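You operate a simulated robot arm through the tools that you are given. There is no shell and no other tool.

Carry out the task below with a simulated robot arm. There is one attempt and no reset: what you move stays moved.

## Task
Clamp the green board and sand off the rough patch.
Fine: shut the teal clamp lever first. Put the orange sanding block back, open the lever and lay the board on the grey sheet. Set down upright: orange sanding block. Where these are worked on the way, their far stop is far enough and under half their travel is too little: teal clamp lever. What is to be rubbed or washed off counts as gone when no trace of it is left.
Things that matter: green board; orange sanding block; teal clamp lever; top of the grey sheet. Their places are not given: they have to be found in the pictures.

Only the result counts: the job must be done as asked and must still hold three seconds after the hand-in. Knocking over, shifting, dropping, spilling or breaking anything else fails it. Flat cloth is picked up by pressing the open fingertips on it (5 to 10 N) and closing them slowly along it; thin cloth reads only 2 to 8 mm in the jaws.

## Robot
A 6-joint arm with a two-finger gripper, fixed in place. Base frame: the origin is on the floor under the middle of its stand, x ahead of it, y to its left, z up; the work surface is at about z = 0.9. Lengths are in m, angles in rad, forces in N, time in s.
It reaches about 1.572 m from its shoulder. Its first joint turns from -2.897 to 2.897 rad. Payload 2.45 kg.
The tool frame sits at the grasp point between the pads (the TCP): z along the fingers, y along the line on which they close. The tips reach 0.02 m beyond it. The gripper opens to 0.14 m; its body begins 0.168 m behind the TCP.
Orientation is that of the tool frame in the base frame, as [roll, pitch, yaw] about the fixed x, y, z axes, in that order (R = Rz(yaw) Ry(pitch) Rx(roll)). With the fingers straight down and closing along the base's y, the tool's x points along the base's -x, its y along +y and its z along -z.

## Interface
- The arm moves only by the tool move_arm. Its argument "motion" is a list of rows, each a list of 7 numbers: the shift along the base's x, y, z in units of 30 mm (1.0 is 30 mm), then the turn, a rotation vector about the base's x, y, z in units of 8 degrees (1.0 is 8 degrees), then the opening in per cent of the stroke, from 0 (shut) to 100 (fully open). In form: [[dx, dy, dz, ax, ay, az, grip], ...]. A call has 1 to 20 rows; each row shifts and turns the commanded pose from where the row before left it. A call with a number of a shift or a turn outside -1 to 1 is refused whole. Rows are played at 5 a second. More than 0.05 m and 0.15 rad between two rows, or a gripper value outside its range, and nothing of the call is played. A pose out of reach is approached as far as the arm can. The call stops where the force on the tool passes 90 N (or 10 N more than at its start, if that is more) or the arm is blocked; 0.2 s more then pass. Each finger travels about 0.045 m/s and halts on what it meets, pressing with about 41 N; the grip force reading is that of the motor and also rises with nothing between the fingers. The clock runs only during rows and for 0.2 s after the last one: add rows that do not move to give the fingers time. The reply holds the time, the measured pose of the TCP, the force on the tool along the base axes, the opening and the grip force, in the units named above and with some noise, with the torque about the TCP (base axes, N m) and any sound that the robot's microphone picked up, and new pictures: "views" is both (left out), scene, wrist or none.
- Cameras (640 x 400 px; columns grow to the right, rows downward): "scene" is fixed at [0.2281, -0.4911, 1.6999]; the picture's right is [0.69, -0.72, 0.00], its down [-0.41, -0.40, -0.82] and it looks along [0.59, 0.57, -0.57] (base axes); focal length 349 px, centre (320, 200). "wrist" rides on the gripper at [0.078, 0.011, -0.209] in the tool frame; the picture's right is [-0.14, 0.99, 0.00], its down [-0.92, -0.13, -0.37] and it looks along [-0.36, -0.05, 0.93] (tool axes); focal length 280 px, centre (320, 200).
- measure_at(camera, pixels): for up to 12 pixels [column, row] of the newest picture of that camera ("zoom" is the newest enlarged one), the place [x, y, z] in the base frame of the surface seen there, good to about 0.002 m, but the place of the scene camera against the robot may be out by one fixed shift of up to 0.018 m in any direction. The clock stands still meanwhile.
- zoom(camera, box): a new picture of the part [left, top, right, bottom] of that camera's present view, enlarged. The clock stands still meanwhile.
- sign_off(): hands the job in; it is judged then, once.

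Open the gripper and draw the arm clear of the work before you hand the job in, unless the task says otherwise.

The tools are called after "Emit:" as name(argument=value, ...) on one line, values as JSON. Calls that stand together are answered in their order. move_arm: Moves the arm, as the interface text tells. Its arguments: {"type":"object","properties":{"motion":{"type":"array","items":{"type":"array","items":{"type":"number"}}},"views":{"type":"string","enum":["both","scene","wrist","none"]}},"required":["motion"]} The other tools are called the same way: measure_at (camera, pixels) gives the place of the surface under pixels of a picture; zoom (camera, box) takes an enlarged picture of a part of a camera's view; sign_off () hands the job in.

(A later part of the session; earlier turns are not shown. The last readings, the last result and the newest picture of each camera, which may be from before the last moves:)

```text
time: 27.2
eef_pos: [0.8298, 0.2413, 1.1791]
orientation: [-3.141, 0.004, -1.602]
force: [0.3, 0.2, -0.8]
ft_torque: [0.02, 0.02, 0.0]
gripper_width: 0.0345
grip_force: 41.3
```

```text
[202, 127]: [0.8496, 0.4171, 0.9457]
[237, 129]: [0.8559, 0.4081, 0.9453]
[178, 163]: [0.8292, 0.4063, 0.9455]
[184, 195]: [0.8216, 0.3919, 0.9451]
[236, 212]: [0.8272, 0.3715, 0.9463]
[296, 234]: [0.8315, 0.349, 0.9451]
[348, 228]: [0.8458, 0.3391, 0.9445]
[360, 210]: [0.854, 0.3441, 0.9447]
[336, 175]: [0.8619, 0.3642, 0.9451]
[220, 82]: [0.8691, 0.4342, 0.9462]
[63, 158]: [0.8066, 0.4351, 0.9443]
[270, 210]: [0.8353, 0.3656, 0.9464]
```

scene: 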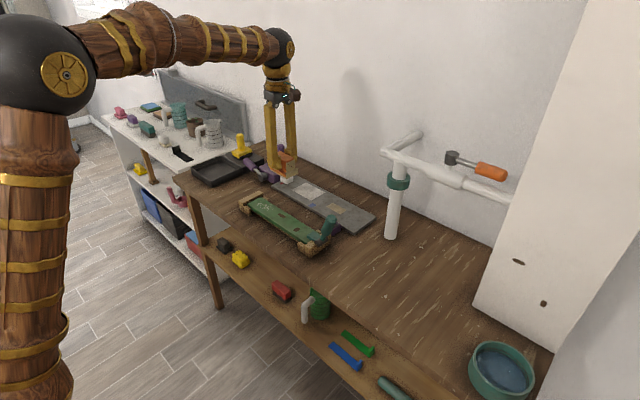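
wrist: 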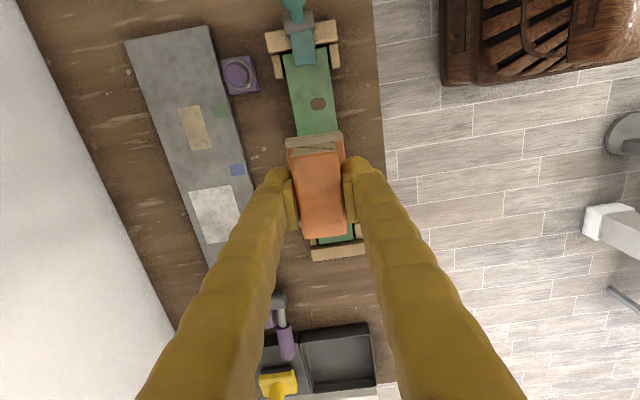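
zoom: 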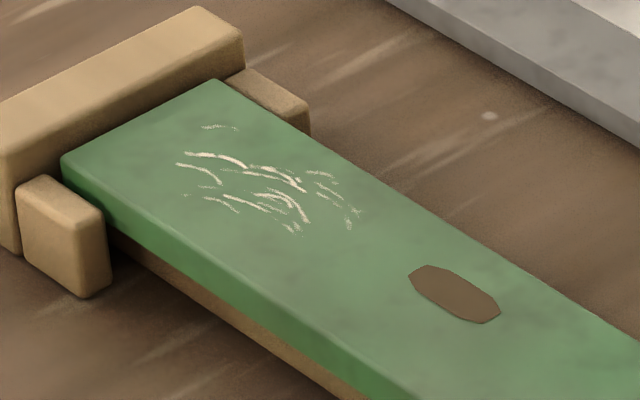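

With the camera shift removed, the patch spans about x 0.815–0.857, y 0.337–0.419 on a board top at z≈0.9365. I move the block above it (TCP 0.835, 0.372), stopping about 4 cm above the board.

Emit:
move_arm(motion=[[0.03, 0.73, 0, 0, 0, 0, 0], [0.03, 0.73, 0, 0, 0, 0, 0], [0.03, 0.73, -0.5, 0, 0, 0, 0], [0.03, 0.73, -0.9, 0, 0, 0, 0], [0.03, 0.73, -0.95, 0, 0, 0, 0], [0.03, 0.73, -0.95, 0, 0, 0, 0], [0, 0, -0.95, 0, 0, 0, 0], [0, 0, -0.95, 0, 0, 0, 0], [0, 0, 0, 0, 0, 0, 0]], views="both")

Emit:
zoom(camera="scene", box=[235, 160, 325, 230])

```text
time: 29.2
eef_pos: [0.8373, 0.3725, 1.0243]
orientation: [3.141, 0.002, -1.603]
force: [0.5, 0.1, -1.0]
ft_torque: [0.0, -0.02, 0.01]
gripper_width: 0.0348
grip_force: 41.3
```

scene: 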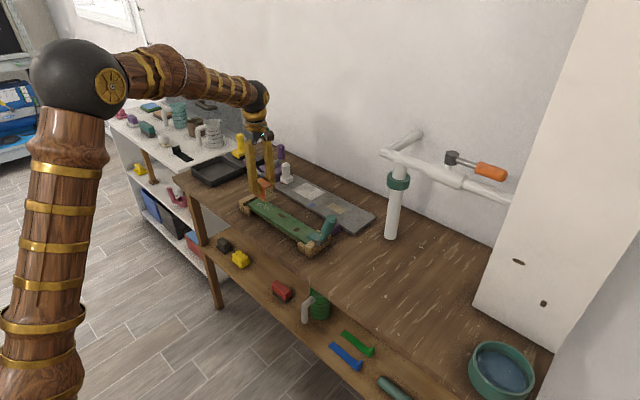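
wrist: 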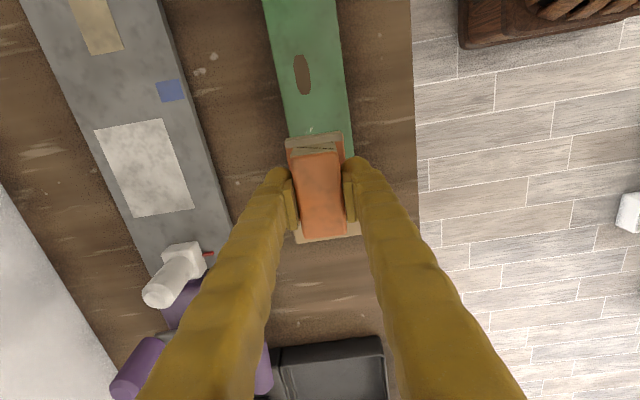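

```text
5.71 times, centred on (280, 195) of scene
```

zoom: 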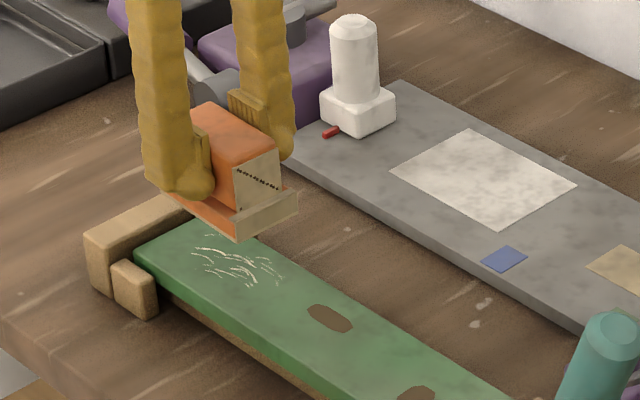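

The block hangs level above the patch. I lower it to just above contact, then in small steps.

Emit:
move_arm(motion=[[-0.03, 0, -0.6, 0, 0, 0, 0], [-0.03, 0, -0.6, 0, 0, 0, 0], [0, 0, -0.1, 0, 0, 0, 0], [0, 0, -0.1, 0, 0, 0, 0]], views="none")

```text
time: 30.2
eef_pos: [0.8337, 0.3731, 0.9825]
orientation: [3.141, 0.005, -1.603]
force: [-0.1, 0.3, -0.9]
ft_torque: [-0.04, 0.0, 0.01]
gripper_width: 0.0345
grip_force: 40.8
```

No contact yet at 0.9825; I step down 1.5 mm at a time.

Emit:
move_arm(motion=[[0.03, 0, -0.05, 0, 0, 0, 0], [0, 0, -0.05, 0, 0, 0, 0]], views="none")

```text
time: 30.8
eef_pos: [0.835, 0.373, 0.9804]
orientation: [-3.141, 0.006, -1.603]
force: [-0.5, 0.6, -0.5]
ft_torque: [0.01, 0.0, -0.02]
gripper_width: 0.0346
grip_force: 40.6
```

Emit:
move_arm(motion=[[0, 0, -0.04, 0, 0, 0, 0], [0, 0, -0.04, 0, 0, 0, 0], [0, 0, 0, 0, 0, 0, 0]], views="none")

```text
time: 31.6
eef_pos: [0.8346, 0.3733, 0.9789]
orientation: [-3.14, 0.003, -1.602]
force: [-1.7, -0.3, 29.2]
ft_torque: [0.06, 0.07, -0.02]
gripper_width: 0.0349
grip_force: 40.9
```

Contact with about 29 N. I rub along the board: first a stroke toward +y up to ~0.388, then back to ~0.345.

Emit:
move_arm(motion=[[0, 0.25, 0.01, 0, 0, 0, 0], [0, 0.25, 0, 0, 0, 0, 0], [0, -0.27, 0, 0, 0, 0, 0], [0, -0.27, 0, 0, 0, 0, 0], [0, -0.27, 0, 0, 0, 0, 0], [0, -0.27, 0, 0, 0, 0, 0], [0, -0.27, 0, 0, 0, 0, 0]], views="wrist")

Emit:
zoom(camera="scene", box=[235, 175, 305, 230])

```text
time: 33.2
eef_pos: [0.8352, 0.3469, 0.9772]
orientation: [3.141, 0.002, -1.602]
force: [1.4, 2.7, 8.0]
ft_torque: [0.18, -0.04, -0.04]
gripper_width: 0.0348
grip_force: 41.4
```

wrist: 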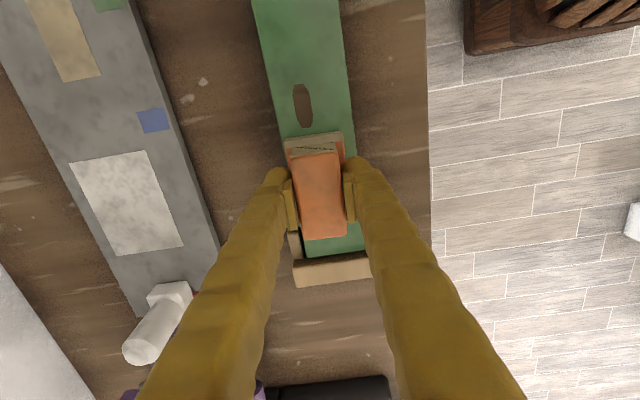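

```text
7.27 times, centred on (270, 202) of scene
```

zoom: 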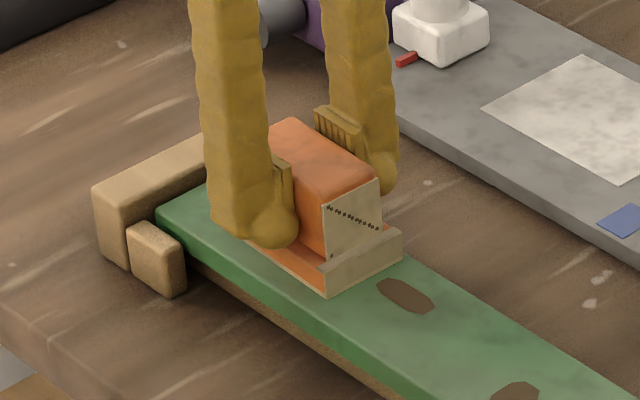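

About 8 N remains at this end; I press slightly more and do two more full strokes.

Emit:
move_arm(motion=[[0, 0.27, -0.02, 0, 0, 0, 0], [0, 0.27, 0, 0, 0, 0, 0], [0, 0.27, 0, 0, 0, 0, 0], [0, 0.27, 0, 0, 0, 0, 0], [0, 0.27, 0, 0, 0, 0, 0], [0.1, 0, 0, 0, 0, 0, 0], [0, -0.27, 0, 0, 0, 0, 0], [0, -0.27, 0, 0, 0, 0, 0], [0, -0.27, 0, 0, 0, 0, 0], [0, -0.27, 0, 0, 0, 0, 0], [0, -0.27, 0, 0, 0, 0, 0], [0, -0.27, 0, 0, 0, 0, 0], [0, -0.27, 0, 0, 0, 0, 0]], views="wrist")

Emit:
zoom(camera="scene", box=[235, 175, 305, 230])

Emit:
zoom(camera="wrist", box=[270, 120, 390, 300])

```text
time: 36.0
eef_pos: [0.8373, 0.3337, 0.9765]
orientation: [3.141, 0.003, -1.603]
force: [0.3, 6.2, 21.9]
ft_torque: [0.21, 0.0, 0.02]
gripper_width: 0.0347
grip_force: 41.6
```

wrist: 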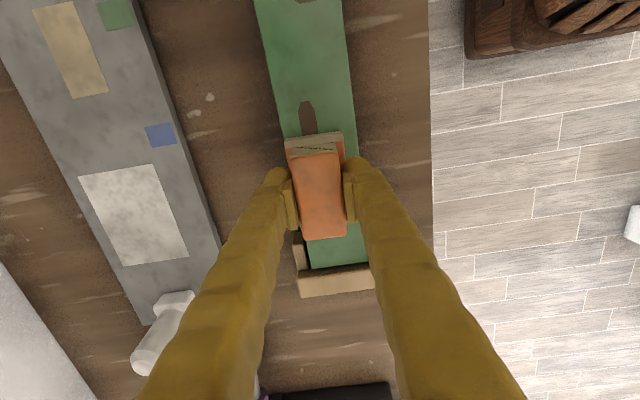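

```text
7.27 times, centred on (270, 202) of scene
```

zoom: 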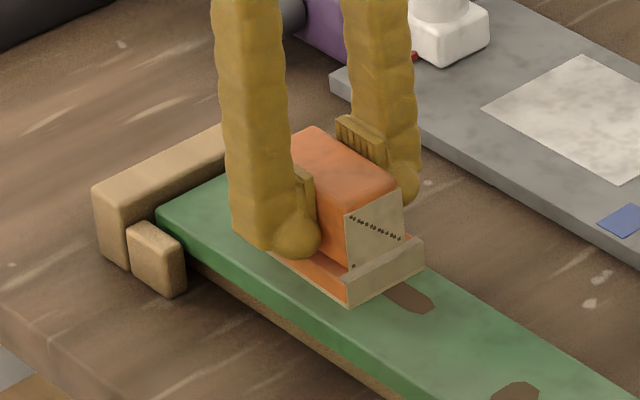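

```text
2.22 times, centred on (330, 210) of wrist
```

zoom: 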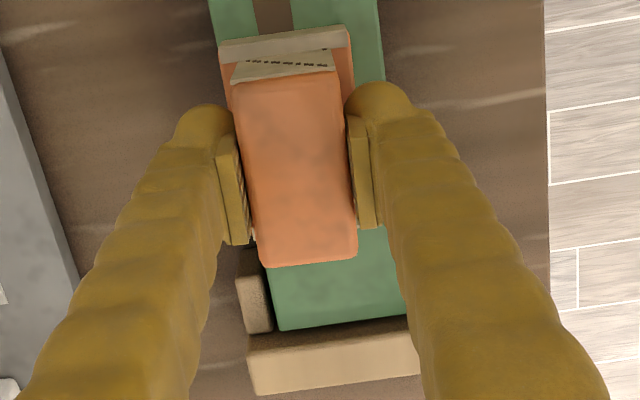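

The uncovered area near the stop already looks clean. Two more passes with sideways offsets, then I lift to inspect.

Emit:
move_arm(motion=[[-0.1, 0.25, 0, 0, 0, 0, 0], [-0.1, 0.25, 0, 0, 0, 0, 0], [0, 0.27, 0, 0, 0, 0, 0], [0, 0.27, 0, 0, 0, 0, 0], [0, 0.27, 0, 0, 0, 0, 0], [0, 0.27, 0, 0, 0, 0, 0], [0, 0.2, 0, 0, 0, 0, 0], [0.1, 0, 0, 0, 0, 0, 0], [0, -0.27, 0, 0, 0, 0, 0], [0, -0.27, 0, 0, 0, 0, 0], [0, -0.27, 0, 0, 0, 0, 0], [0, -0.27, 0, 0, 0, 0, 0], [0, -0.27, 0, 0, 0, 0, 0], [0, -0.27, 0, 0, 0, 0, 0], [0, -0.27, 0, 0, 0, 0, 0]], views="none")

Emit:
move_arm(motion=[[0, 0, 0.3, 0, 0, 0, 0], [0, 0, 0.9, 0, 0, 0, 0], [0, -0.3, 1, 0, 0, 0, 0], [0, -0.9, 1, 0, 0, 0, 0], [0, -1, 1, 0, 0, 0, 0], [0, -1, 1, 0, 0, 0, 0], [0, -1, 1, 0, 0, 0, 0], [0, 0, 0, 0, 0, 0, 0]], views="both")

Emit:
zoom(camera="scene", box=[245, 190, 295, 225])

```text
time: 39.2
eef_pos: [0.8349, 0.3274, 0.9764]
orientation: [-3.14, 0.001, -1.603]
force: [-1.1, 4.6, 17.3]
ft_torque: [0.24, -0.03, -0.06]
gripper_width: 0.0344
grip_force: 40.6
```

```text
time: 41.0
eef_pos: [0.8354, 0.1991, 1.164]
orientation: [3.141, 0.004, -1.602]
force: [-1.1, -0.1, -1.3]
ft_torque: [0.01, 0.01, 0.02]
gripper_width: 0.0346
grip_force: 41.1
```

scene: 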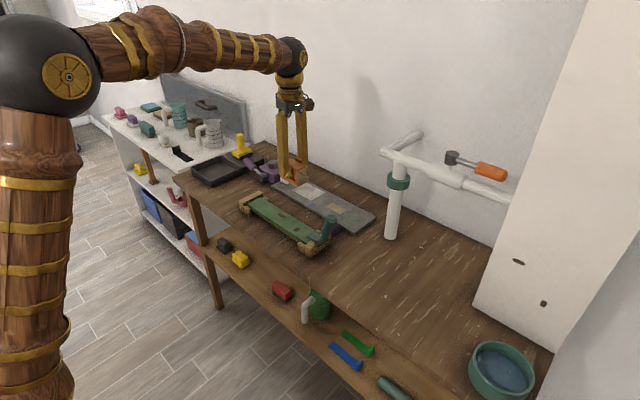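
wrist: 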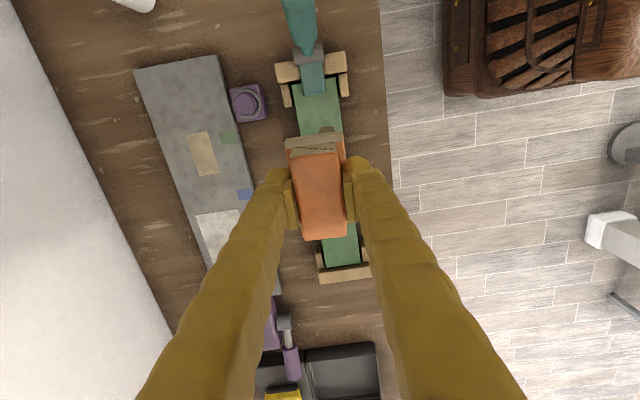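

```text
11.43 times, centred on (270, 208) of scene
```

zoom: 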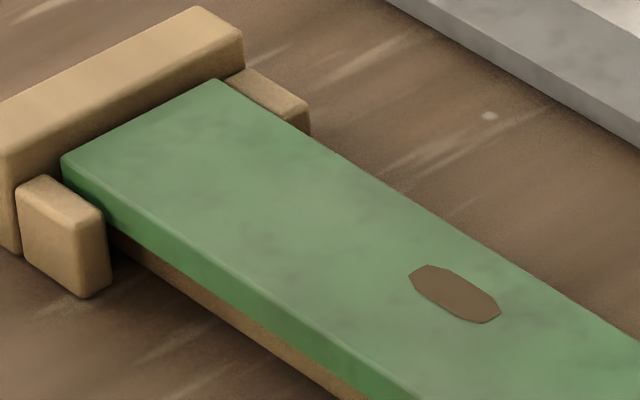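

No mark is visible in the scene zoom. I double-check in the wrist view around (340,245) before putting the block back.

Emit:
zoom(camera="wrist", box=[300, 220, 390, 290])

Emit:
zoom(camera="scene", box=[250, 190, 340, 250])

```text
5.71 times, centred on (345, 255) of wrist
```

zoom: 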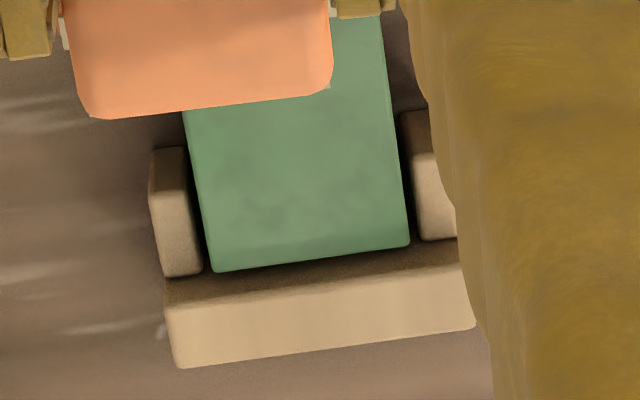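

```text
6.67 times, centred on (295, 220) of scene
```

zoom: 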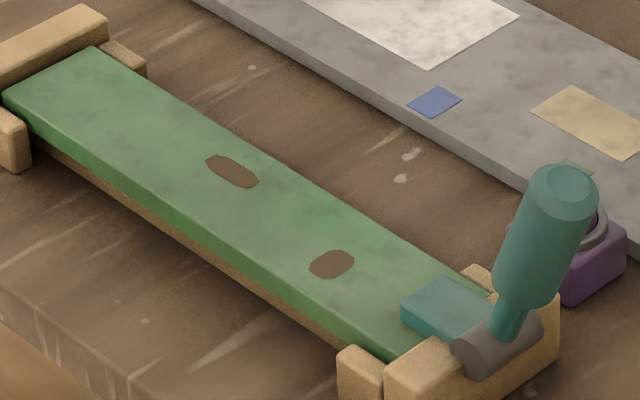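

Board is clean. I carry the block back over the lever at z≈1.165 to its original place and turn back to the original yaw.

Emit:
move_arm(motion=[[-0.03, -0.97, 0.1, 0, 0, -0.031, 0], [-0.03, -0.97, 0.1, 0, 0, -0.031, 0], [-0.03, -0.97, 0, 0, 0, -0.031, 0], [-0.03, -0.97, 0, 0, 0, -0.031, 0], [-0.03, -0.97, 0, 0, 0, -0.031, 0], [-0.03, -0.97, 0, 0, 0, -0.031, 0], [-0.03, -0.97, 0, 0, 0, -0.031, 0], [-0.03, -0.97, 0, 0, 0, -0.031, 0], [-0.03, -0.97, 0, 0, 0, -0.031, 0], [-0.03, -0.97, 0, 0, 0, -0.031, 0], [-0.03, -0.97, 0, 0, 0, -0.031, 0], [-0.03, -0.97, 0, 0, 0, -0.031, 0], [-0.03, -0.97, 0, 0, 0, -0.031, 0], [0, 0, -0.9, 0, 0, 0, 0], [0, 0, -1, 0, 0, 0, 0], [0, 0, -1, 0, 0, 0, 0], [0, 0, -1, 0, 0, 0, 0], [0, 0, -1, 0, 0, 0, 0], [0, 0, 0, 0, 0, 0, 0]], views="wrist")

```text
time: 45.0
eef_pos: [0.8221, -0.1758, 1.0203]
orientation: [3.141, 0.004, -1.658]
force: [-0.6, -0.3, -1.2]
ft_torque: [0.02, 0.0, -0.02]
gripper_width: 0.0346
grip_force: 40.6
```

wrist: 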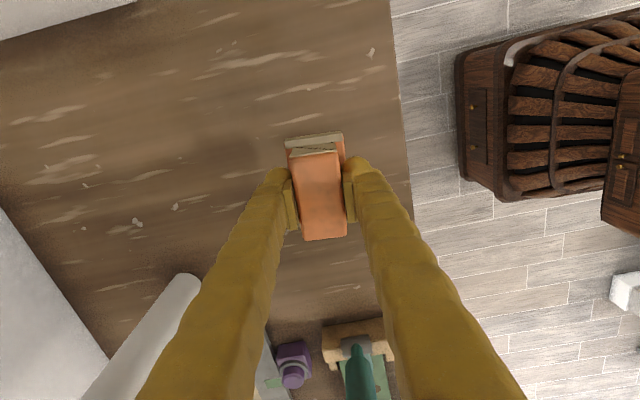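

Now (0.8221, -0.1758, 1.0203); I correct to (0.8238, -0.1783) and lower to about 7 mm above the table, then in small steps.

Emit:
move_arm(motion=[[0.055, -0.083, -0.8, 0, 0, 0, 0], [0, 0, -0.8, 0, 0, 0, 0], [0, 0, -0.7, 0, 0, 0, 0], [0, 0, -0.1, 0, 0, 0, 0], [0, 0, 0, 0, 0, 0, 0]], views="none")

```text
time: 46.2
eef_pos: [0.8261, -0.1778, 0.9504]
orientation: [-3.141, 0.003, -1.657]
force: [1.0, 1.0, -0.5]
ft_torque: [0.01, 0.0, 0.01]
gripper_width: 0.0345
grip_force: 41.7
```

Emit:
move_arm(motion=[[-0.04, 0, -0.08, 0, 0, 0, 0], [-0.03, 0, -0.08, 0, 0, 0, 0], [0, 0, -0.05, 0, 0, 0, 0], [0, 0, 0, 0, 0, 0, 0]], views="none")

```text
time: 47.2
eef_pos: [0.8227, -0.1793, 0.9426]
orientation: [-3.141, 0.003, -1.656]
force: [0.1, 0.1, -0.4]
ft_torque: [0.02, 0.01, 0.05]
gripper_width: 0.0347
grip_force: 41.4
```

Not yet in contact at 0.9426; I go down in sub-millimetre steps.

Emit:
move_arm(motion=[[0, 0, -0.03, 0, 0, 0, 0], [0, 0, 0, 0, 0, 0, 0]], views="none")

```text
time: 47.8
eef_pos: [0.8237, -0.1798, 0.9423]
orientation: [-3.14, 0.004, -1.657]
force: [1.1, -0.2, -1.2]
ft_torque: [0.02, 0.0, -0.02]
gripper_width: 0.0343
grip_force: 41.3
```

Emit:
move_arm(motion=[[0, 0, -0.03, 0, 0, 0, 0], [0, 0, 0, 0, 0, 0, 0]], views="none")

```text
time: 48.4
eef_pos: [0.8235, -0.1782, 0.9419]
orientation: [3.141, 0.003, -1.658]
force: [0.7, -0.7, -0.7]
ft_torque: [0.03, 0.01, 0.0]
gripper_width: 0.0347
grip_force: 40.9
```

Emit:
move_arm(motion=[[0, 0, -0.03, 0, 0, 0, 0], [0, 0, -0.02, 0, 0, 0, 0], [0, 0, 0, 0, 0, 0, 0]], views="wrist")

```text
time: 49.2
eef_pos: [0.8227, -0.179, 0.9406]
orientation: [-3.139, 0.004, -1.658]
force: [-2.5, 4.2, 15.1]
ft_torque: [0.07, 0.08, -0.03]
gripper_width: 0.0344
grip_force: 41.3
```

wrist: 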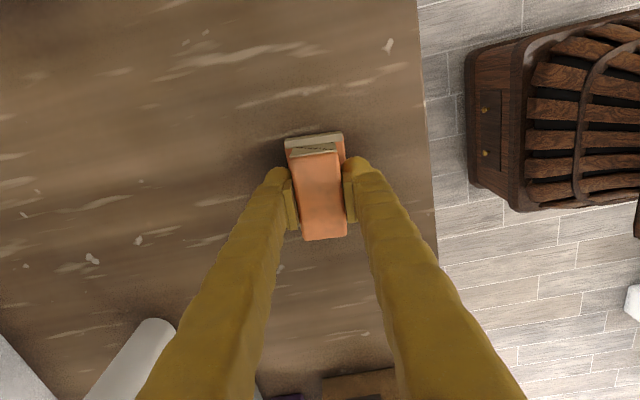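

The block rests on the table with 15 N. I open the fingers, then rise straight up.

Emit:
move_arm(motion=[[0, 0, 0.02, 0, 0, 0, 30], [0, 0, 0, 0, 0, 0, 60], [0, 0, 0, 0, 0, 0, 100], [0, 0, 0, 0, 0, 0, 100], [0, 0, 0, 0, 0, 0, 100], [0, 0, 0, 0, 0, 0, 100], [0, 0, 0, 0, 0, 0, 100], [0, 0, 0.3, 0, 0, 0, 100], [0, 0, 0.8, 0, 0, 0, 100], [0, 0, 1, 0, 0, 0, 100], [0, 0, 1, 0, 0, 0, 100], [0, 0, 1, 0, 0, 0, 100], [0, 0, 1, 0, 0, 0, 100], [0, 0, 1, 0, 0, 0, 100], [0, 0, 1, 0, 0, 0, 100], [0, 0, 1, 0, 0, 0, 100], [0, 0, 0, 0, 0, 0, 100]], views="both")

Emit:
zoom(camera="wrist", box=[280, 90, 360, 170])

Emit:
zoom(camera="scene", box=[340, 240, 440, 320])

```text
time: 52.8
eef_pos: [0.8207, -0.1789, 1.1844]
orientation: [3.141, 0.004, -1.658]
force: [-0.8, 0.6, -0.3]
ft_torque: [-0.02, 0.0, 0.05]
gripper_width: 0.14
grip_force: 0.0
```

scene: 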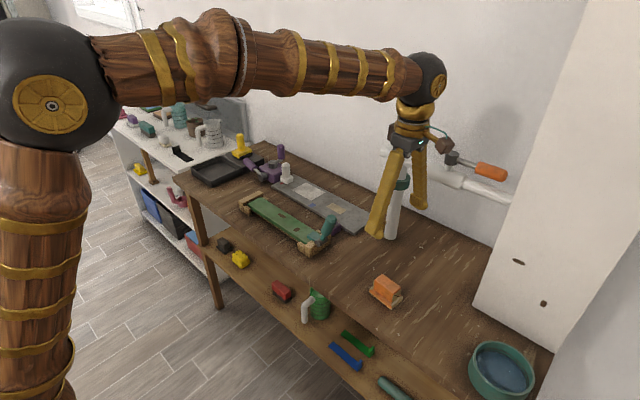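
wrist: 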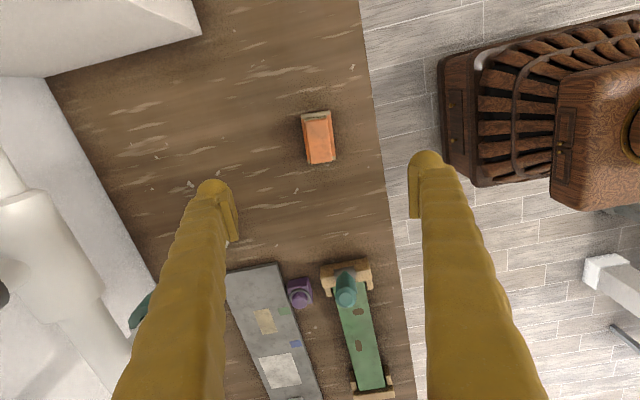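

```text
5.00 times, centred on (320, 130) of wrist
```

zoom: 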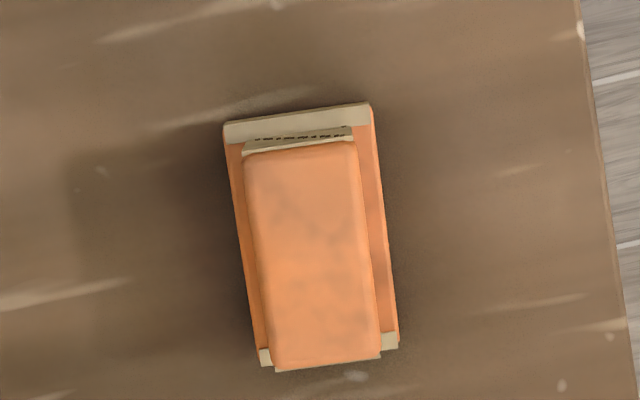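

```text
5.00 times, centred on (390, 280) of scene
```

zoom: 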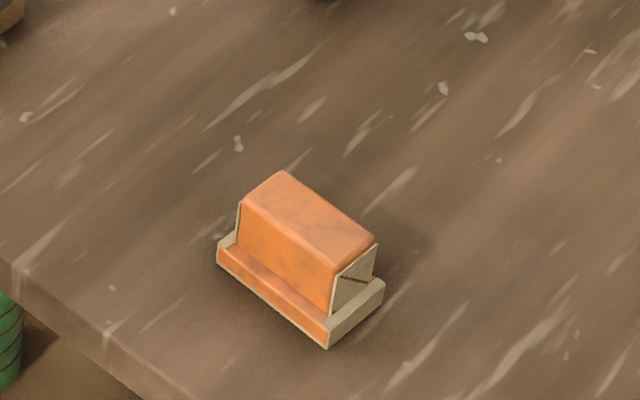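

The block is back upright within a millimetre of its old place. Now I return to the lever by reversing the earlier retreat: over to (0.83, 0.13), tilting the tool 45° so the fingers point toward -y and down.

Emit:
move_arm(motion=[[0.028, 0.936, 0.44, 0, 0, 0.057, 100], [0.028, 0.936, 0.44, 0, 0, 0.057, 100], [0.028, 0.936, 0, 0, 0, 0.057, 100], [0.028, 0.936, 0, 0, 0, 0.057, 100], [0.028, 0.936, 0, 0, 0, 0.057, 100], [0.028, 0.936, 0, 0, 0, 0.057, 100], [0.028, 0.936, 0, 0, 0, 0.057, 100], [0.028, 0.936, 0, 0, 0, 0.057, 100], [0.028, 0.936, 0, 0, 0, 0.057, 100], [0.028, 0.936, 0, 0, 0, 0.057, 100], [0.028, 0.936, 0, 0, 0, 0.057, 100], [0, 0, 0, -0.7, 0, 0, 100], [0, 0, 0, -0.7, 0, 0, 100], [0, 0, 0, -0.64, 0, 0, 100], [0, 0, -0.8, -0.9, 0, 0, 100], [0, 0, -0.8, -0.9, 0, 0, 100], [0, 0, -0.8, -0.9, 0, 0, 100], [0, 0, -0.8, -0.9, 0, 0, 100], [0, 0, 0, 0, 0, 0, 100]], views="both")

```text
time: 56.8
eef_pos: [0.83, 0.1315, 1.114]
orientation: [3.142, -0.784, -1.569]
force: [-0.5, 1.2, 0.3]
ft_torque: [-0.02, -0.01, -0.03]
gripper_width: 0.1401
grip_force: 0.1
```

scene: 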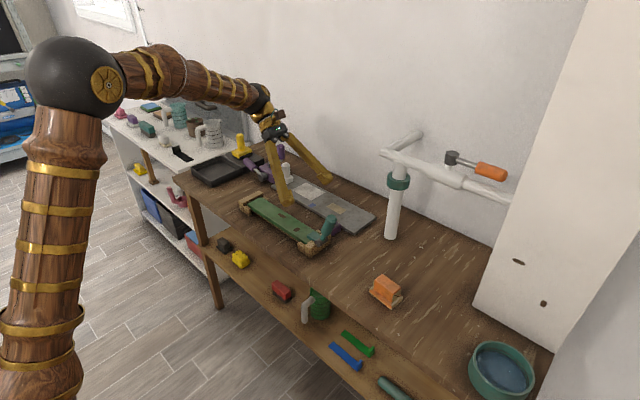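
wrist: 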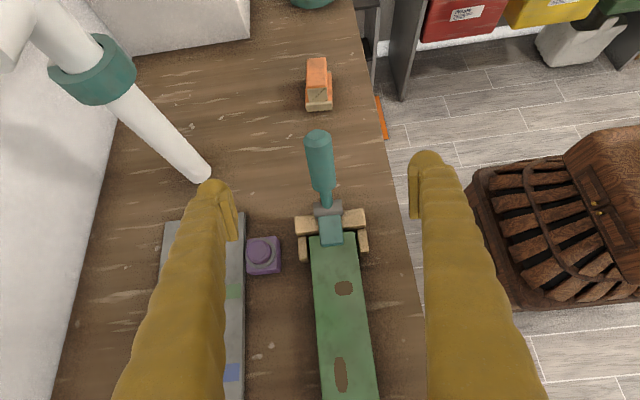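

In line with the handle at (320,160). I approach along the tool axis and close on the handle at the previous grip pose.

Emit:
move_arm(motion=[[0, -0.65, -0.65, 0, 0, 0, 100], [0, -0.65, -0.65, 0, 0, 0, 100], [0, -0.65, -0.65, 0, 0, 0, 100], [0, -0.65, -0.65, 0, 0, 0, 100], [0, 0, 0, 0, 0, 0, 30], [0, 0, 0, 0, 0, 0, 30], [0, 0, 0, 0, 0, 0, 30], [0, 0, 0, 0, 0, 0, 30], [0, 0, 0, 0, 0, 0, 30], [0, 0, 0, 0, 0, 0, 30]], views="wrist")

Emit:
zoom(camera="wrist", box=[240, 130, 400, 270])

```text
time: 59.0
eef_pos: [0.8307, 0.052, 1.0354]
orientation: [3.141, -0.786, -1.569]
force: [-0.2, -0.1, 0.0]
ft_torque: [-0.01, 0.01, 0.02]
gripper_width: 0.0422
grip_force: 0.1
```

wrist: 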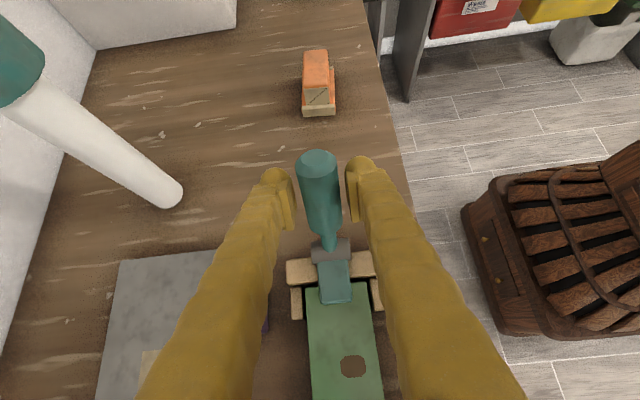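

```text
2.86 times, centred on (320, 200) of wrist
```

zoom: 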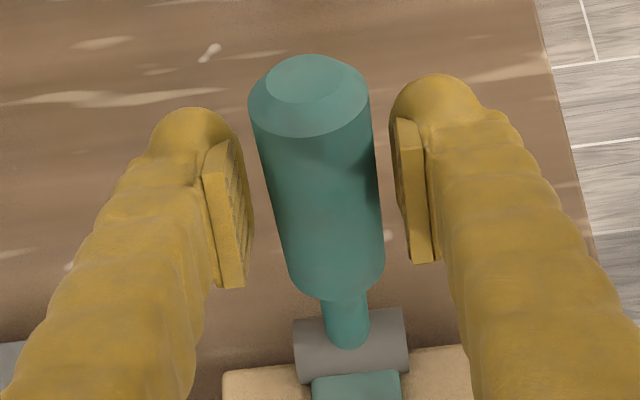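

Well centred around the handle. Closing fully.

Emit:
move_arm(motion=[[0, 0, 0, 0, 0, 0, 0], [0, 0, 0, 0, 0, 0, 0], [0, 0, 0, 0, 0, 0, 0], [0, 0, 0, 0, 0, 0, 0]], views="none")

```text
time: 60.0
eef_pos: [0.8299, 0.0528, 1.0357]
orientation: [3.141, -0.785, -1.57]
force: [-13.6, 0.9, -0.3]
ft_torque: [0.01, 0.12, -0.1]
gripper_width: 0.029
grip_force: 45.6
```

Gripped. I swing the lever open along the reversed arc, checking the forces in stages.

Emit:
move_arm(motion=[[0, -0.1, -0.01, 0.35, 0, 0, 0], [0, -0.13, -0.03, 0.4, 0, 0, 0], [0, -0.27, -0.13, 0.75, 0, 0, 0]], views="wrist")

```text
time: 60.8
eef_pos: [0.8305, 0.0375, 1.0307]
orientation: [3.139, -0.576, -1.569]
force: [-34.9, -8.8, -5.5]
ft_torque: [-0.98, 0.24, -0.06]
gripper_width: 0.0294
grip_force: 44.6
```

wrist: 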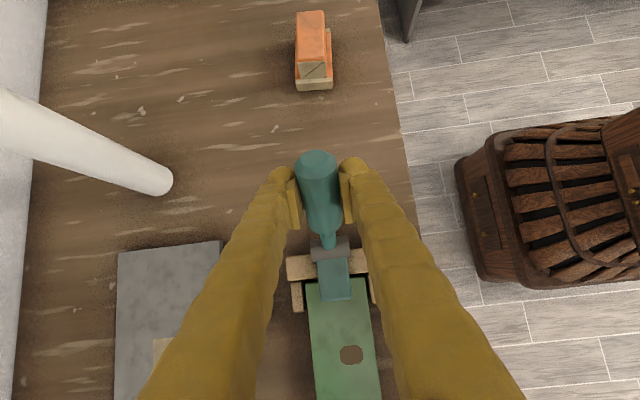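

Sideways force of -35 N in x; I shift the command 2.5 mm in -x while continuing the arc.

Emit:
move_arm(motion=[[-0.08, -0.279, -0.138, 0.75, 0, 0, 0], [0, -0.263, -0.166, 0.75, 0, 0, 0], [0, -0.244, -0.192, 0.75, 0, 0, 0]], views="none")

```text
time: 61.6
eef_pos: [0.8293, 0.014, 1.0159]
orientation: [-3.14, -0.259, -1.569]
force: [12.8, 8.6, -13.6]
ft_torque: [-0.26, -0.18, -0.13]
gripper_width: 0.029
grip_force: 44.9
```

Emit:
move_arm(motion=[[0.03, -0.222, -0.217, 0.75, 0, 0, 0], [0, -0.199, -0.239, 0.75, 0, 0, 0], [0, -0.173, -0.259, 0.75, 0, 0, 0]], views="wrist")

```text
time: 62.4
eef_pos: [0.83, -0.0045, 0.993]
orientation: [3.141, 0.054, -1.569]
force: [26.1, 26.3, -18.6]
ft_torque: [-0.3, -0.17, -0.18]
gripper_width: 0.0291
grip_force: 44.5
```

wrist: 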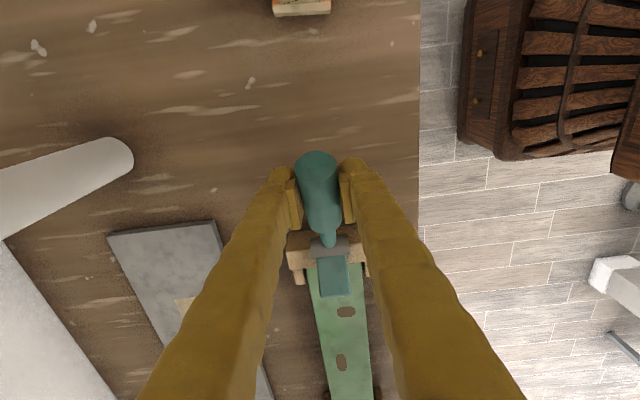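

Radial force shows my arc is slightly too wide; I correct inward about 2 mm and +1.5 mm in x for the last two rows.

Emit:
move_arm(motion=[[0.05, -0.08, -0.29, 0.7, 0, 0, 0], [0, -0.1, -0.28, 0.7, 0, 0, 0]], views="wrist")

Emit:
measure_at(camera="wrist", pixels=[[331, 263], [332, 275], [334, 285], [335, 293], [322, 220], [319, 205]])

```text
time: 63.0
eef_pos: [0.8301, -0.0128, 0.9772]
orientation: [3.141, 0.248, -1.57]
force: [-7.7, -6.7, 7.5]
ft_torque: [-1.05, 0.15, 0.01]
gripper_width: 0.0291
grip_force: 45.2
```

wrist: 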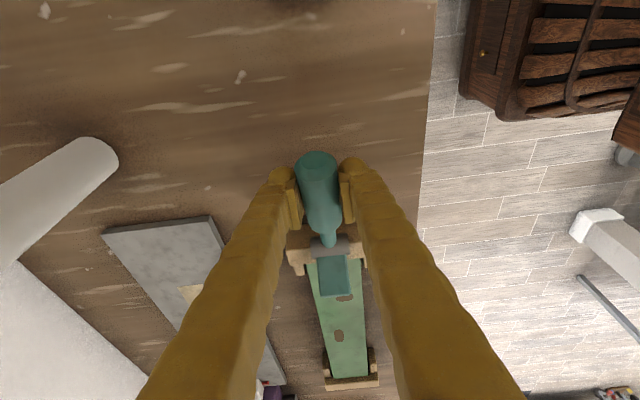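

```text
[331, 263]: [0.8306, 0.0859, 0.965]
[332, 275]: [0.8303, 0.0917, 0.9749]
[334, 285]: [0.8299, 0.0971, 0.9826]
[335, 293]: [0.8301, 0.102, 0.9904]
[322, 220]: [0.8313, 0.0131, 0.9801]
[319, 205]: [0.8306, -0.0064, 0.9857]
```

Lever is back at its original open angle (pad slope ~57°). I open the fingers and retreat upward.

Emit:
move_arm(motion=[[0, 0, 0, 0, 0, 0, 100], [0, 0, 0, 0, 0, 0, 100], [0, 0, 0, 0, 0, 0, 100], [0, 0, 0, 0, 0, 0, 100], [0, 0, 0, 0, 0, 0, 100], [0, 0, 0, 0, 0, 0, 100], [0, 0, 0, 0, 0, 0, 100], [0, -0.2, 0.6, 0, 0, 0, 100], [0, -0.2, 0.9, 0, 0, 0, 100], [0, 0, 1, -0.26, 0, 0, 100], [0, 0, 1, -0.26, 0, 0, 100], [0, 0, 1, -0.26, 0, 0, 100], [0, 0, 1, -0.26, 0, 0, 100], [0, 0, 1, -0.26, 0, 0, 100], [0, 0, 1, -0.26, 0, 0, 100], [0, 0, 0.6, -0.26, 0, 0, 100], [0, 0, 0, 0, 0, 0, 100]], views="both")

```text
time: 66.6
eef_pos: [0.8303, -0.0222, 1.2221]
orientation: [-3.141, -0.005, -1.57]
force: [0.6, 0.0, 0.1]
ft_torque: [0.01, 0.04, -0.01]
gripper_width: 0.1402
grip_force: 0.0
```

scene: 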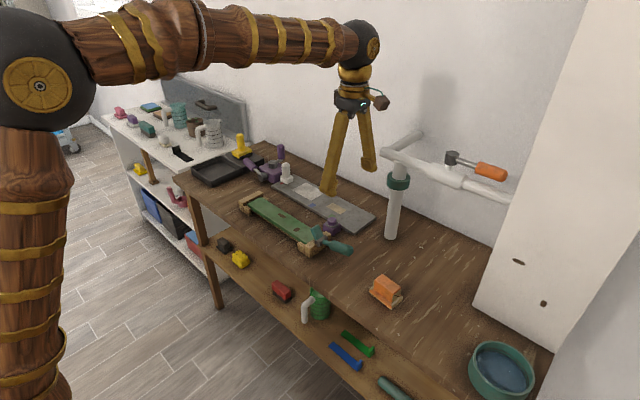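
wrist: 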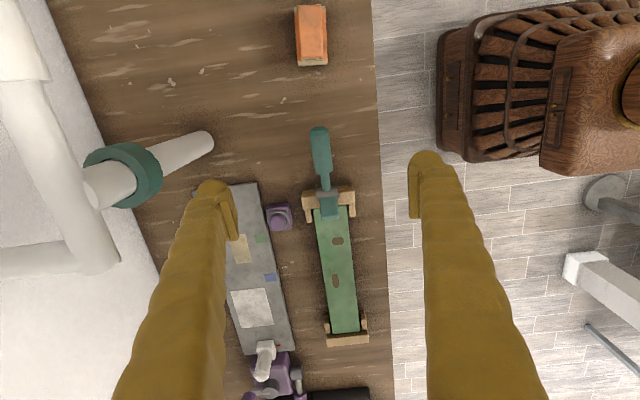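

Lever is open again. Now I study the board for lifting: its near end under the lever pad, its side thickness and what it rests on.

Emit:
zoom(camera="scene", box=[285, 215, 345, 260])

Emit:
zoom(camera="wrist", box=[290, 180, 370, 250])

Emit:
zoom(camera="wrist", box=[220, 240, 390, 370])

```text
8.89 times, centred on (315, 238) of scene
```

zoom: 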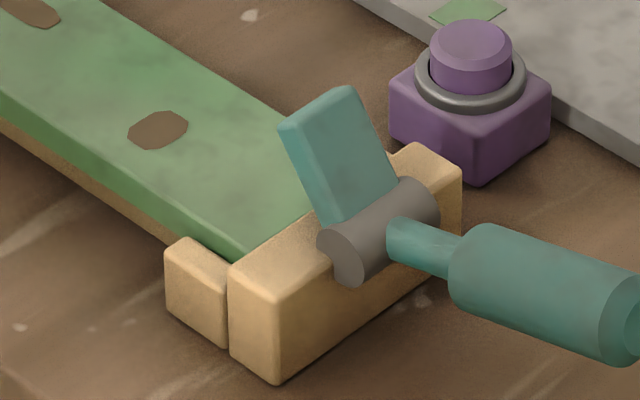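

```text
5.71 times, centred on (330, 215) of wrist
```

zoom: 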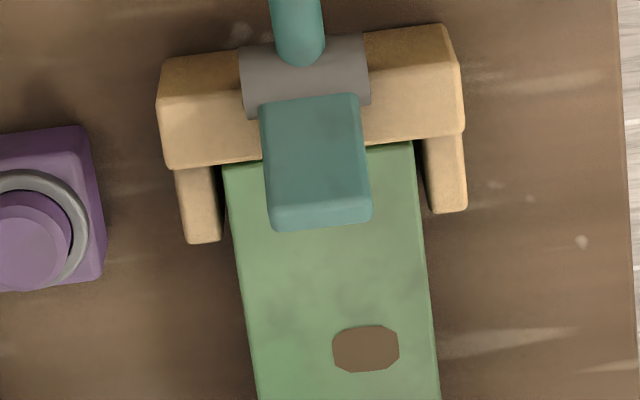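

```text
3.08 times, centred on (305, 305) of wrist
```

zoom: 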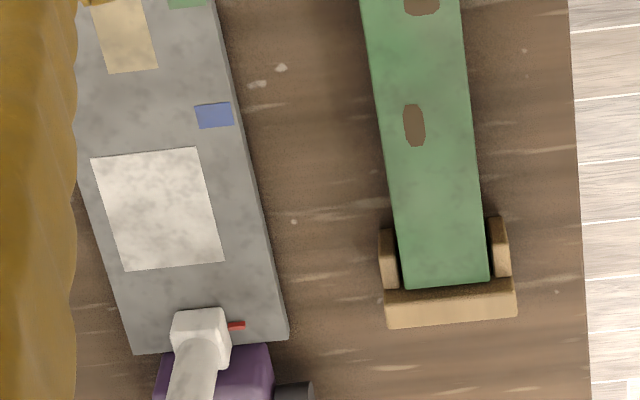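

Measuring board end, corner posts and side surfaces.

Emit:
measure_at(camera="wrist", pixels=[[316, 210.5], [343, 207.5], [316, 208], [343, 205], [308, 204], [352, 200], [307, 220], [353, 215], [320, 245], [351, 243], [334, 300], [345, 225]])

Emit:
measure_at(camera="scene", pixels=[[295, 231], [294, 232.5], [294, 234], [294, 235.5], [294, 237], [294, 238.5], [294, 240], [294, 242], [280, 222], [280, 225], [280, 228], [280, 231]])

Emit:
zoom(camera="scene", box=[265, 210, 305, 245])

```text
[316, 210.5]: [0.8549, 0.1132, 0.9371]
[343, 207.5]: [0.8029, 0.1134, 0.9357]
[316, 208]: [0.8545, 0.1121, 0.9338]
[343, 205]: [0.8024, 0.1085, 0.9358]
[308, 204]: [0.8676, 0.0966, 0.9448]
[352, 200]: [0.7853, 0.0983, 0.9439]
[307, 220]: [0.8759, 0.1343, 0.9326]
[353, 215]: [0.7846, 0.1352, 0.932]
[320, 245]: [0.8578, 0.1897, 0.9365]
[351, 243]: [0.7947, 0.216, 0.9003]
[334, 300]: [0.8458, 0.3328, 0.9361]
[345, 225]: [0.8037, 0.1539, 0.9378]
```

```text
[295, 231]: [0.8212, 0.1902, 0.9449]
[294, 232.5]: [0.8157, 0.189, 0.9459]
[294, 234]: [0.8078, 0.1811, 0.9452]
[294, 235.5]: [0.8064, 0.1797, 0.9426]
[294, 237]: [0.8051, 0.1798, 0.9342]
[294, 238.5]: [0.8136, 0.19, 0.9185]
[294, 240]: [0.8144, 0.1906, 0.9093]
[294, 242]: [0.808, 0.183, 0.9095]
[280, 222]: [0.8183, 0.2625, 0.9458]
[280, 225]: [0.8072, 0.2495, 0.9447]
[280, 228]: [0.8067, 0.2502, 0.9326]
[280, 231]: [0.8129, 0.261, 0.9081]
```

```text
11.43 times, centred on (285, 228) of scene
```

zoom: 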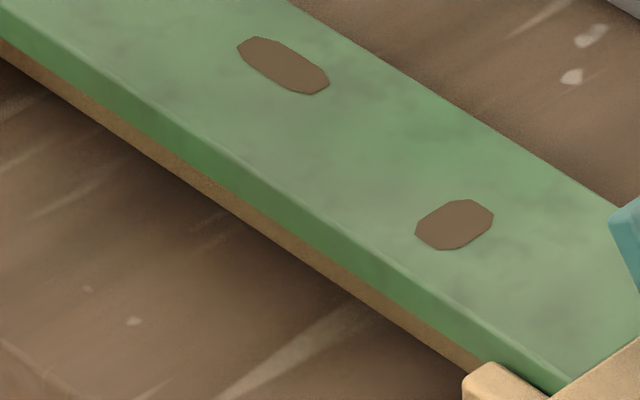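

I measure finely down the side of the board in this zoom to find the board's lower edge.

Emit:
measure_at(camera="zoom", pixels=[[250, 165], [250, 175], [250, 182], [250, 190], [250, 198], [250, 205], [250, 210], [250, 215], [250, 222], [250, 230], [250, 240], [250, 250]])

```text
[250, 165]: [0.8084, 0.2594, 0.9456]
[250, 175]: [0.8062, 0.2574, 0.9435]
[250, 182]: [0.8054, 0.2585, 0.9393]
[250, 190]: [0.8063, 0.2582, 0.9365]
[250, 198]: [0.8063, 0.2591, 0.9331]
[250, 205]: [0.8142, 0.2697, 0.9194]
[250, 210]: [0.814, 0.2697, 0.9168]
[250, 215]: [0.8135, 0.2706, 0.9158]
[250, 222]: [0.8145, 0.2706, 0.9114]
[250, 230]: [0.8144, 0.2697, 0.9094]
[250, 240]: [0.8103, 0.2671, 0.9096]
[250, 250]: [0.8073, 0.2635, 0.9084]
```

The green board is ~15 mm thick (z 0.922–0.937), lying on an inset bed, spanning y ≈0.108–0.435. I move above its middle (y≈0.272) with yaw matched to the board, stopping at z≈1.02 to look.

Emit:
move_arm(motion=[[0, 0.98, 0, 0, 0, -0.0215, 100], [0, 0.98, 0, 0, 0, -0.0215, 100], [0, 0.98, 0, 0, 0, -0.0215, 100], [0, 0.98, 0, 0, 0, -0.0215, 100], [0, 0.98, 0, 0, 0, -0.0215, 100], [0, 0.98, 0, 0, 0, -0.0215, 100], [0, 0.98, 0, 0, 0, -0.0215, 100], [0, 0.98, 0, 0, 0, -0.0215, 100], [0, 0.98, 0, 0, 0, -0.0215, 100], [0, 0.98, 0, 0, 0, -0.0215, 100], [0, 0, -0.9, 0, 0, 0, 100], [0, 0, -0.9, 0, 0, 0, 100], [0, 0, -0.9, 0, 0, 0, 100], [0, 0, -0.9, 0, 0, 0, 100], [0, 0, -0.9, 0, 0, 0, 100], [0, 0, -0.9, 0, 0, 0, 100], [0, 0, -0.9, 0, 0, 0, 100], [0, 0, 0, 0, 0, 0, 100]], views="both")

```text
time: 70.4
eef_pos: [0.8296, 0.2712, 1.0301]
orientation: [-3.141, -0.005, -1.6]
force: [0.5, -0.3, 0.5]
ft_torque: [0.0, 0.01, -0.02]
gripper_width: 0.1399
grip_force: 0.1
```

scene: 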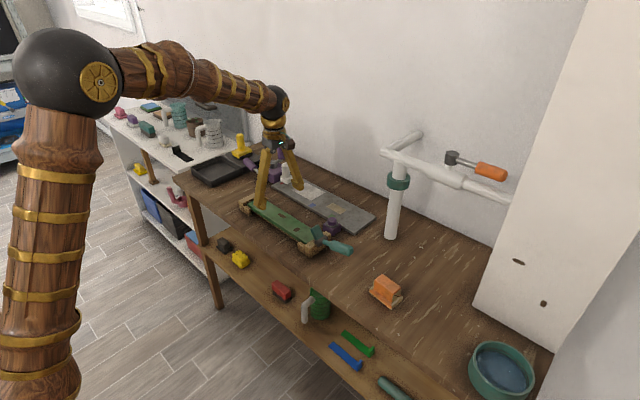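
wrist: 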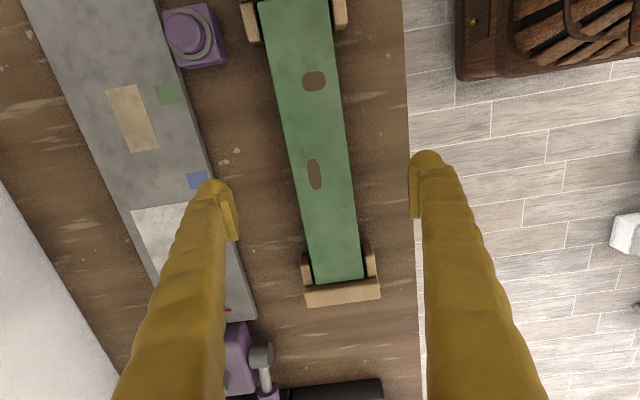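

Good close view of the board; I zoom to confirm the patch is gone and measure its edges.

Emit:
zoom(camera="wrist", box=[270, 190, 400, 310])

Emit:
measure_at(camera="wrist", pixels=[[291, 160], [348, 155], [301, 210], [354, 205], [311, 262], [361, 257], [314, 281], [362, 276], [266, 25], [331, 20], [259, 2], [327, 2]])

Emit:
measure_at(camera="wrist", pixels=[[288, 160], [286, 160], [351, 155], [353, 155], [307, 286], [370, 280], [320, 295], [300, 265], [371, 262], [215, 200], [10, 300], [60, 380]])

```text
3.33 times, centred on (335, 250) of wrist
```

zoom: 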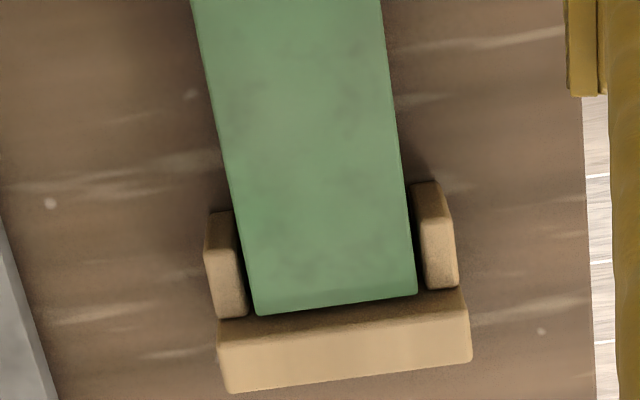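

```text
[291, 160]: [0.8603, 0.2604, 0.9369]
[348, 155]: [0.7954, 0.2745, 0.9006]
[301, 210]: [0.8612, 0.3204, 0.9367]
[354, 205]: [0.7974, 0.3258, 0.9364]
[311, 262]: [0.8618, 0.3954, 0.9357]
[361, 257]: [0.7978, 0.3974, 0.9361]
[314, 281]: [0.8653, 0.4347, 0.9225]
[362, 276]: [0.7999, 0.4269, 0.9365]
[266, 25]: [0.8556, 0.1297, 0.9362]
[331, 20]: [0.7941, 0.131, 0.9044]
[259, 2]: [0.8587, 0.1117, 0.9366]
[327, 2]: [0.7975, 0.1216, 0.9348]
```

```text
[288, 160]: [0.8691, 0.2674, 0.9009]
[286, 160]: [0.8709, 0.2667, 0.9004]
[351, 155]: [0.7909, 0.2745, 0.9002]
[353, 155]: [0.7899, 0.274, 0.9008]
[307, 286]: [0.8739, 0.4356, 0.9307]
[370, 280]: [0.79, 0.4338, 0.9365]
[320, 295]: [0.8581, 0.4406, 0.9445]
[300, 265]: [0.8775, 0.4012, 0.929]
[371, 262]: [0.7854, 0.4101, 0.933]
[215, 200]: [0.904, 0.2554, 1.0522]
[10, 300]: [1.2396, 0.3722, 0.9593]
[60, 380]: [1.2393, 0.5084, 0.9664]
```

Board is clean, centred at x≈0.829, width 0.064. I descend to TCP z≈0.9435 (tips just above the board's underside level) and close to 0.075 m to check centring.

Emit:
move_arm(motion=[[0, 0, -0.96, 0, 0, 0, 100], [0, 0, -0.96, 0, 0, 0, 100], [0, 0, -0.96, 0, 0, 0, 100], [0, 0, 0, 0, 0, 0, 54], [0, 0, 0, 0, 0, 0, 54], [0, 0, 0, 0, 0, 0, 54], [0, 0, 0, 0, 0, 0, 54], [0, 0, 0, 0, 0, 0, 54]], views="wrist")

Emit:
zoom(camera="wrist", box=[240, 120, 400, 260])

```text
time: 72.2
eef_pos: [0.8314, 0.271, 0.9454]
orientation: [-3.141, -0.005, -1.601]
force: [-0.3, 1.4, 1.2]
ft_torque: [0.0, 0.04, 0.01]
gripper_width: 0.0758
grip_force: 0.1
```

wrist: 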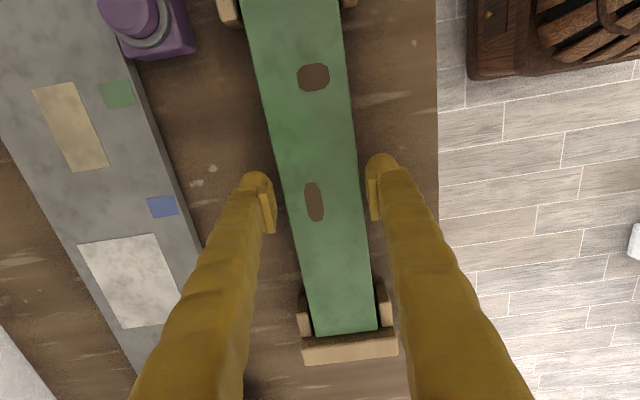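

```text
2.86 times, centred on (320, 190) of wrist
```

zoom: 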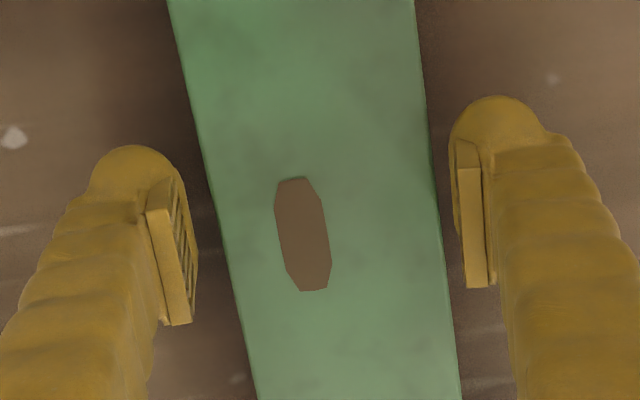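

Gaps are equal, but the board is ~1.5° rotated relative to the fingers; I turn +1.5°, lower 1.5 mm and close fully.

Emit:
move_arm(motion=[[0, 0, -0.05, 0, 0, 0.19, 54], [0, 0, 0, 0, 0, 0, 0], [0, 0, 0, 0, 0, 0, 0], [0, 0, 0, 0, 0, 0, 0], [0, 0, 0, 0, 0, 0, 0]], views="wrist")

Emit:
zoom(camera="wrist", box=[240, 120, 400, 260])

```text
time: 73.4
eef_pos: [0.8312, 0.2707, 0.9438]
orientation: [-3.141, -0.005, -1.573]
force: [-0.5, 1.6, 0.8]
ft_torque: [0.0, -0.08, -0.05]
gripper_width: 0.0639
grip_force: 40.5
```

wrist: 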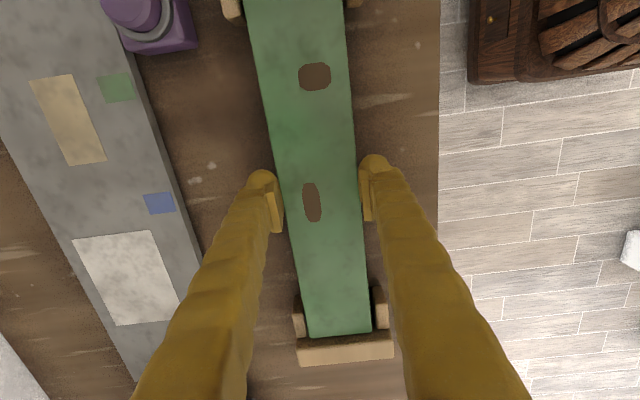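

```text
2.86 times, centred on (320, 190) of wrist
```

zoom: 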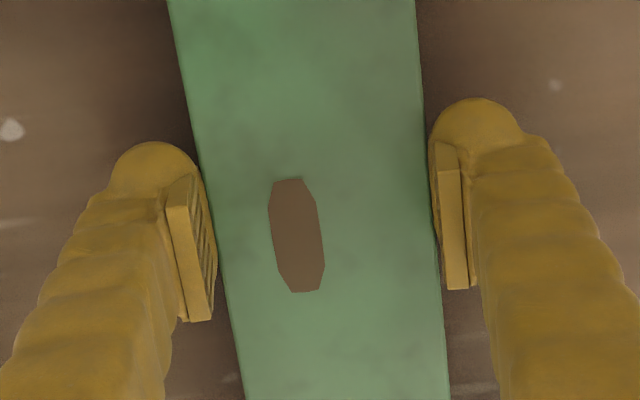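

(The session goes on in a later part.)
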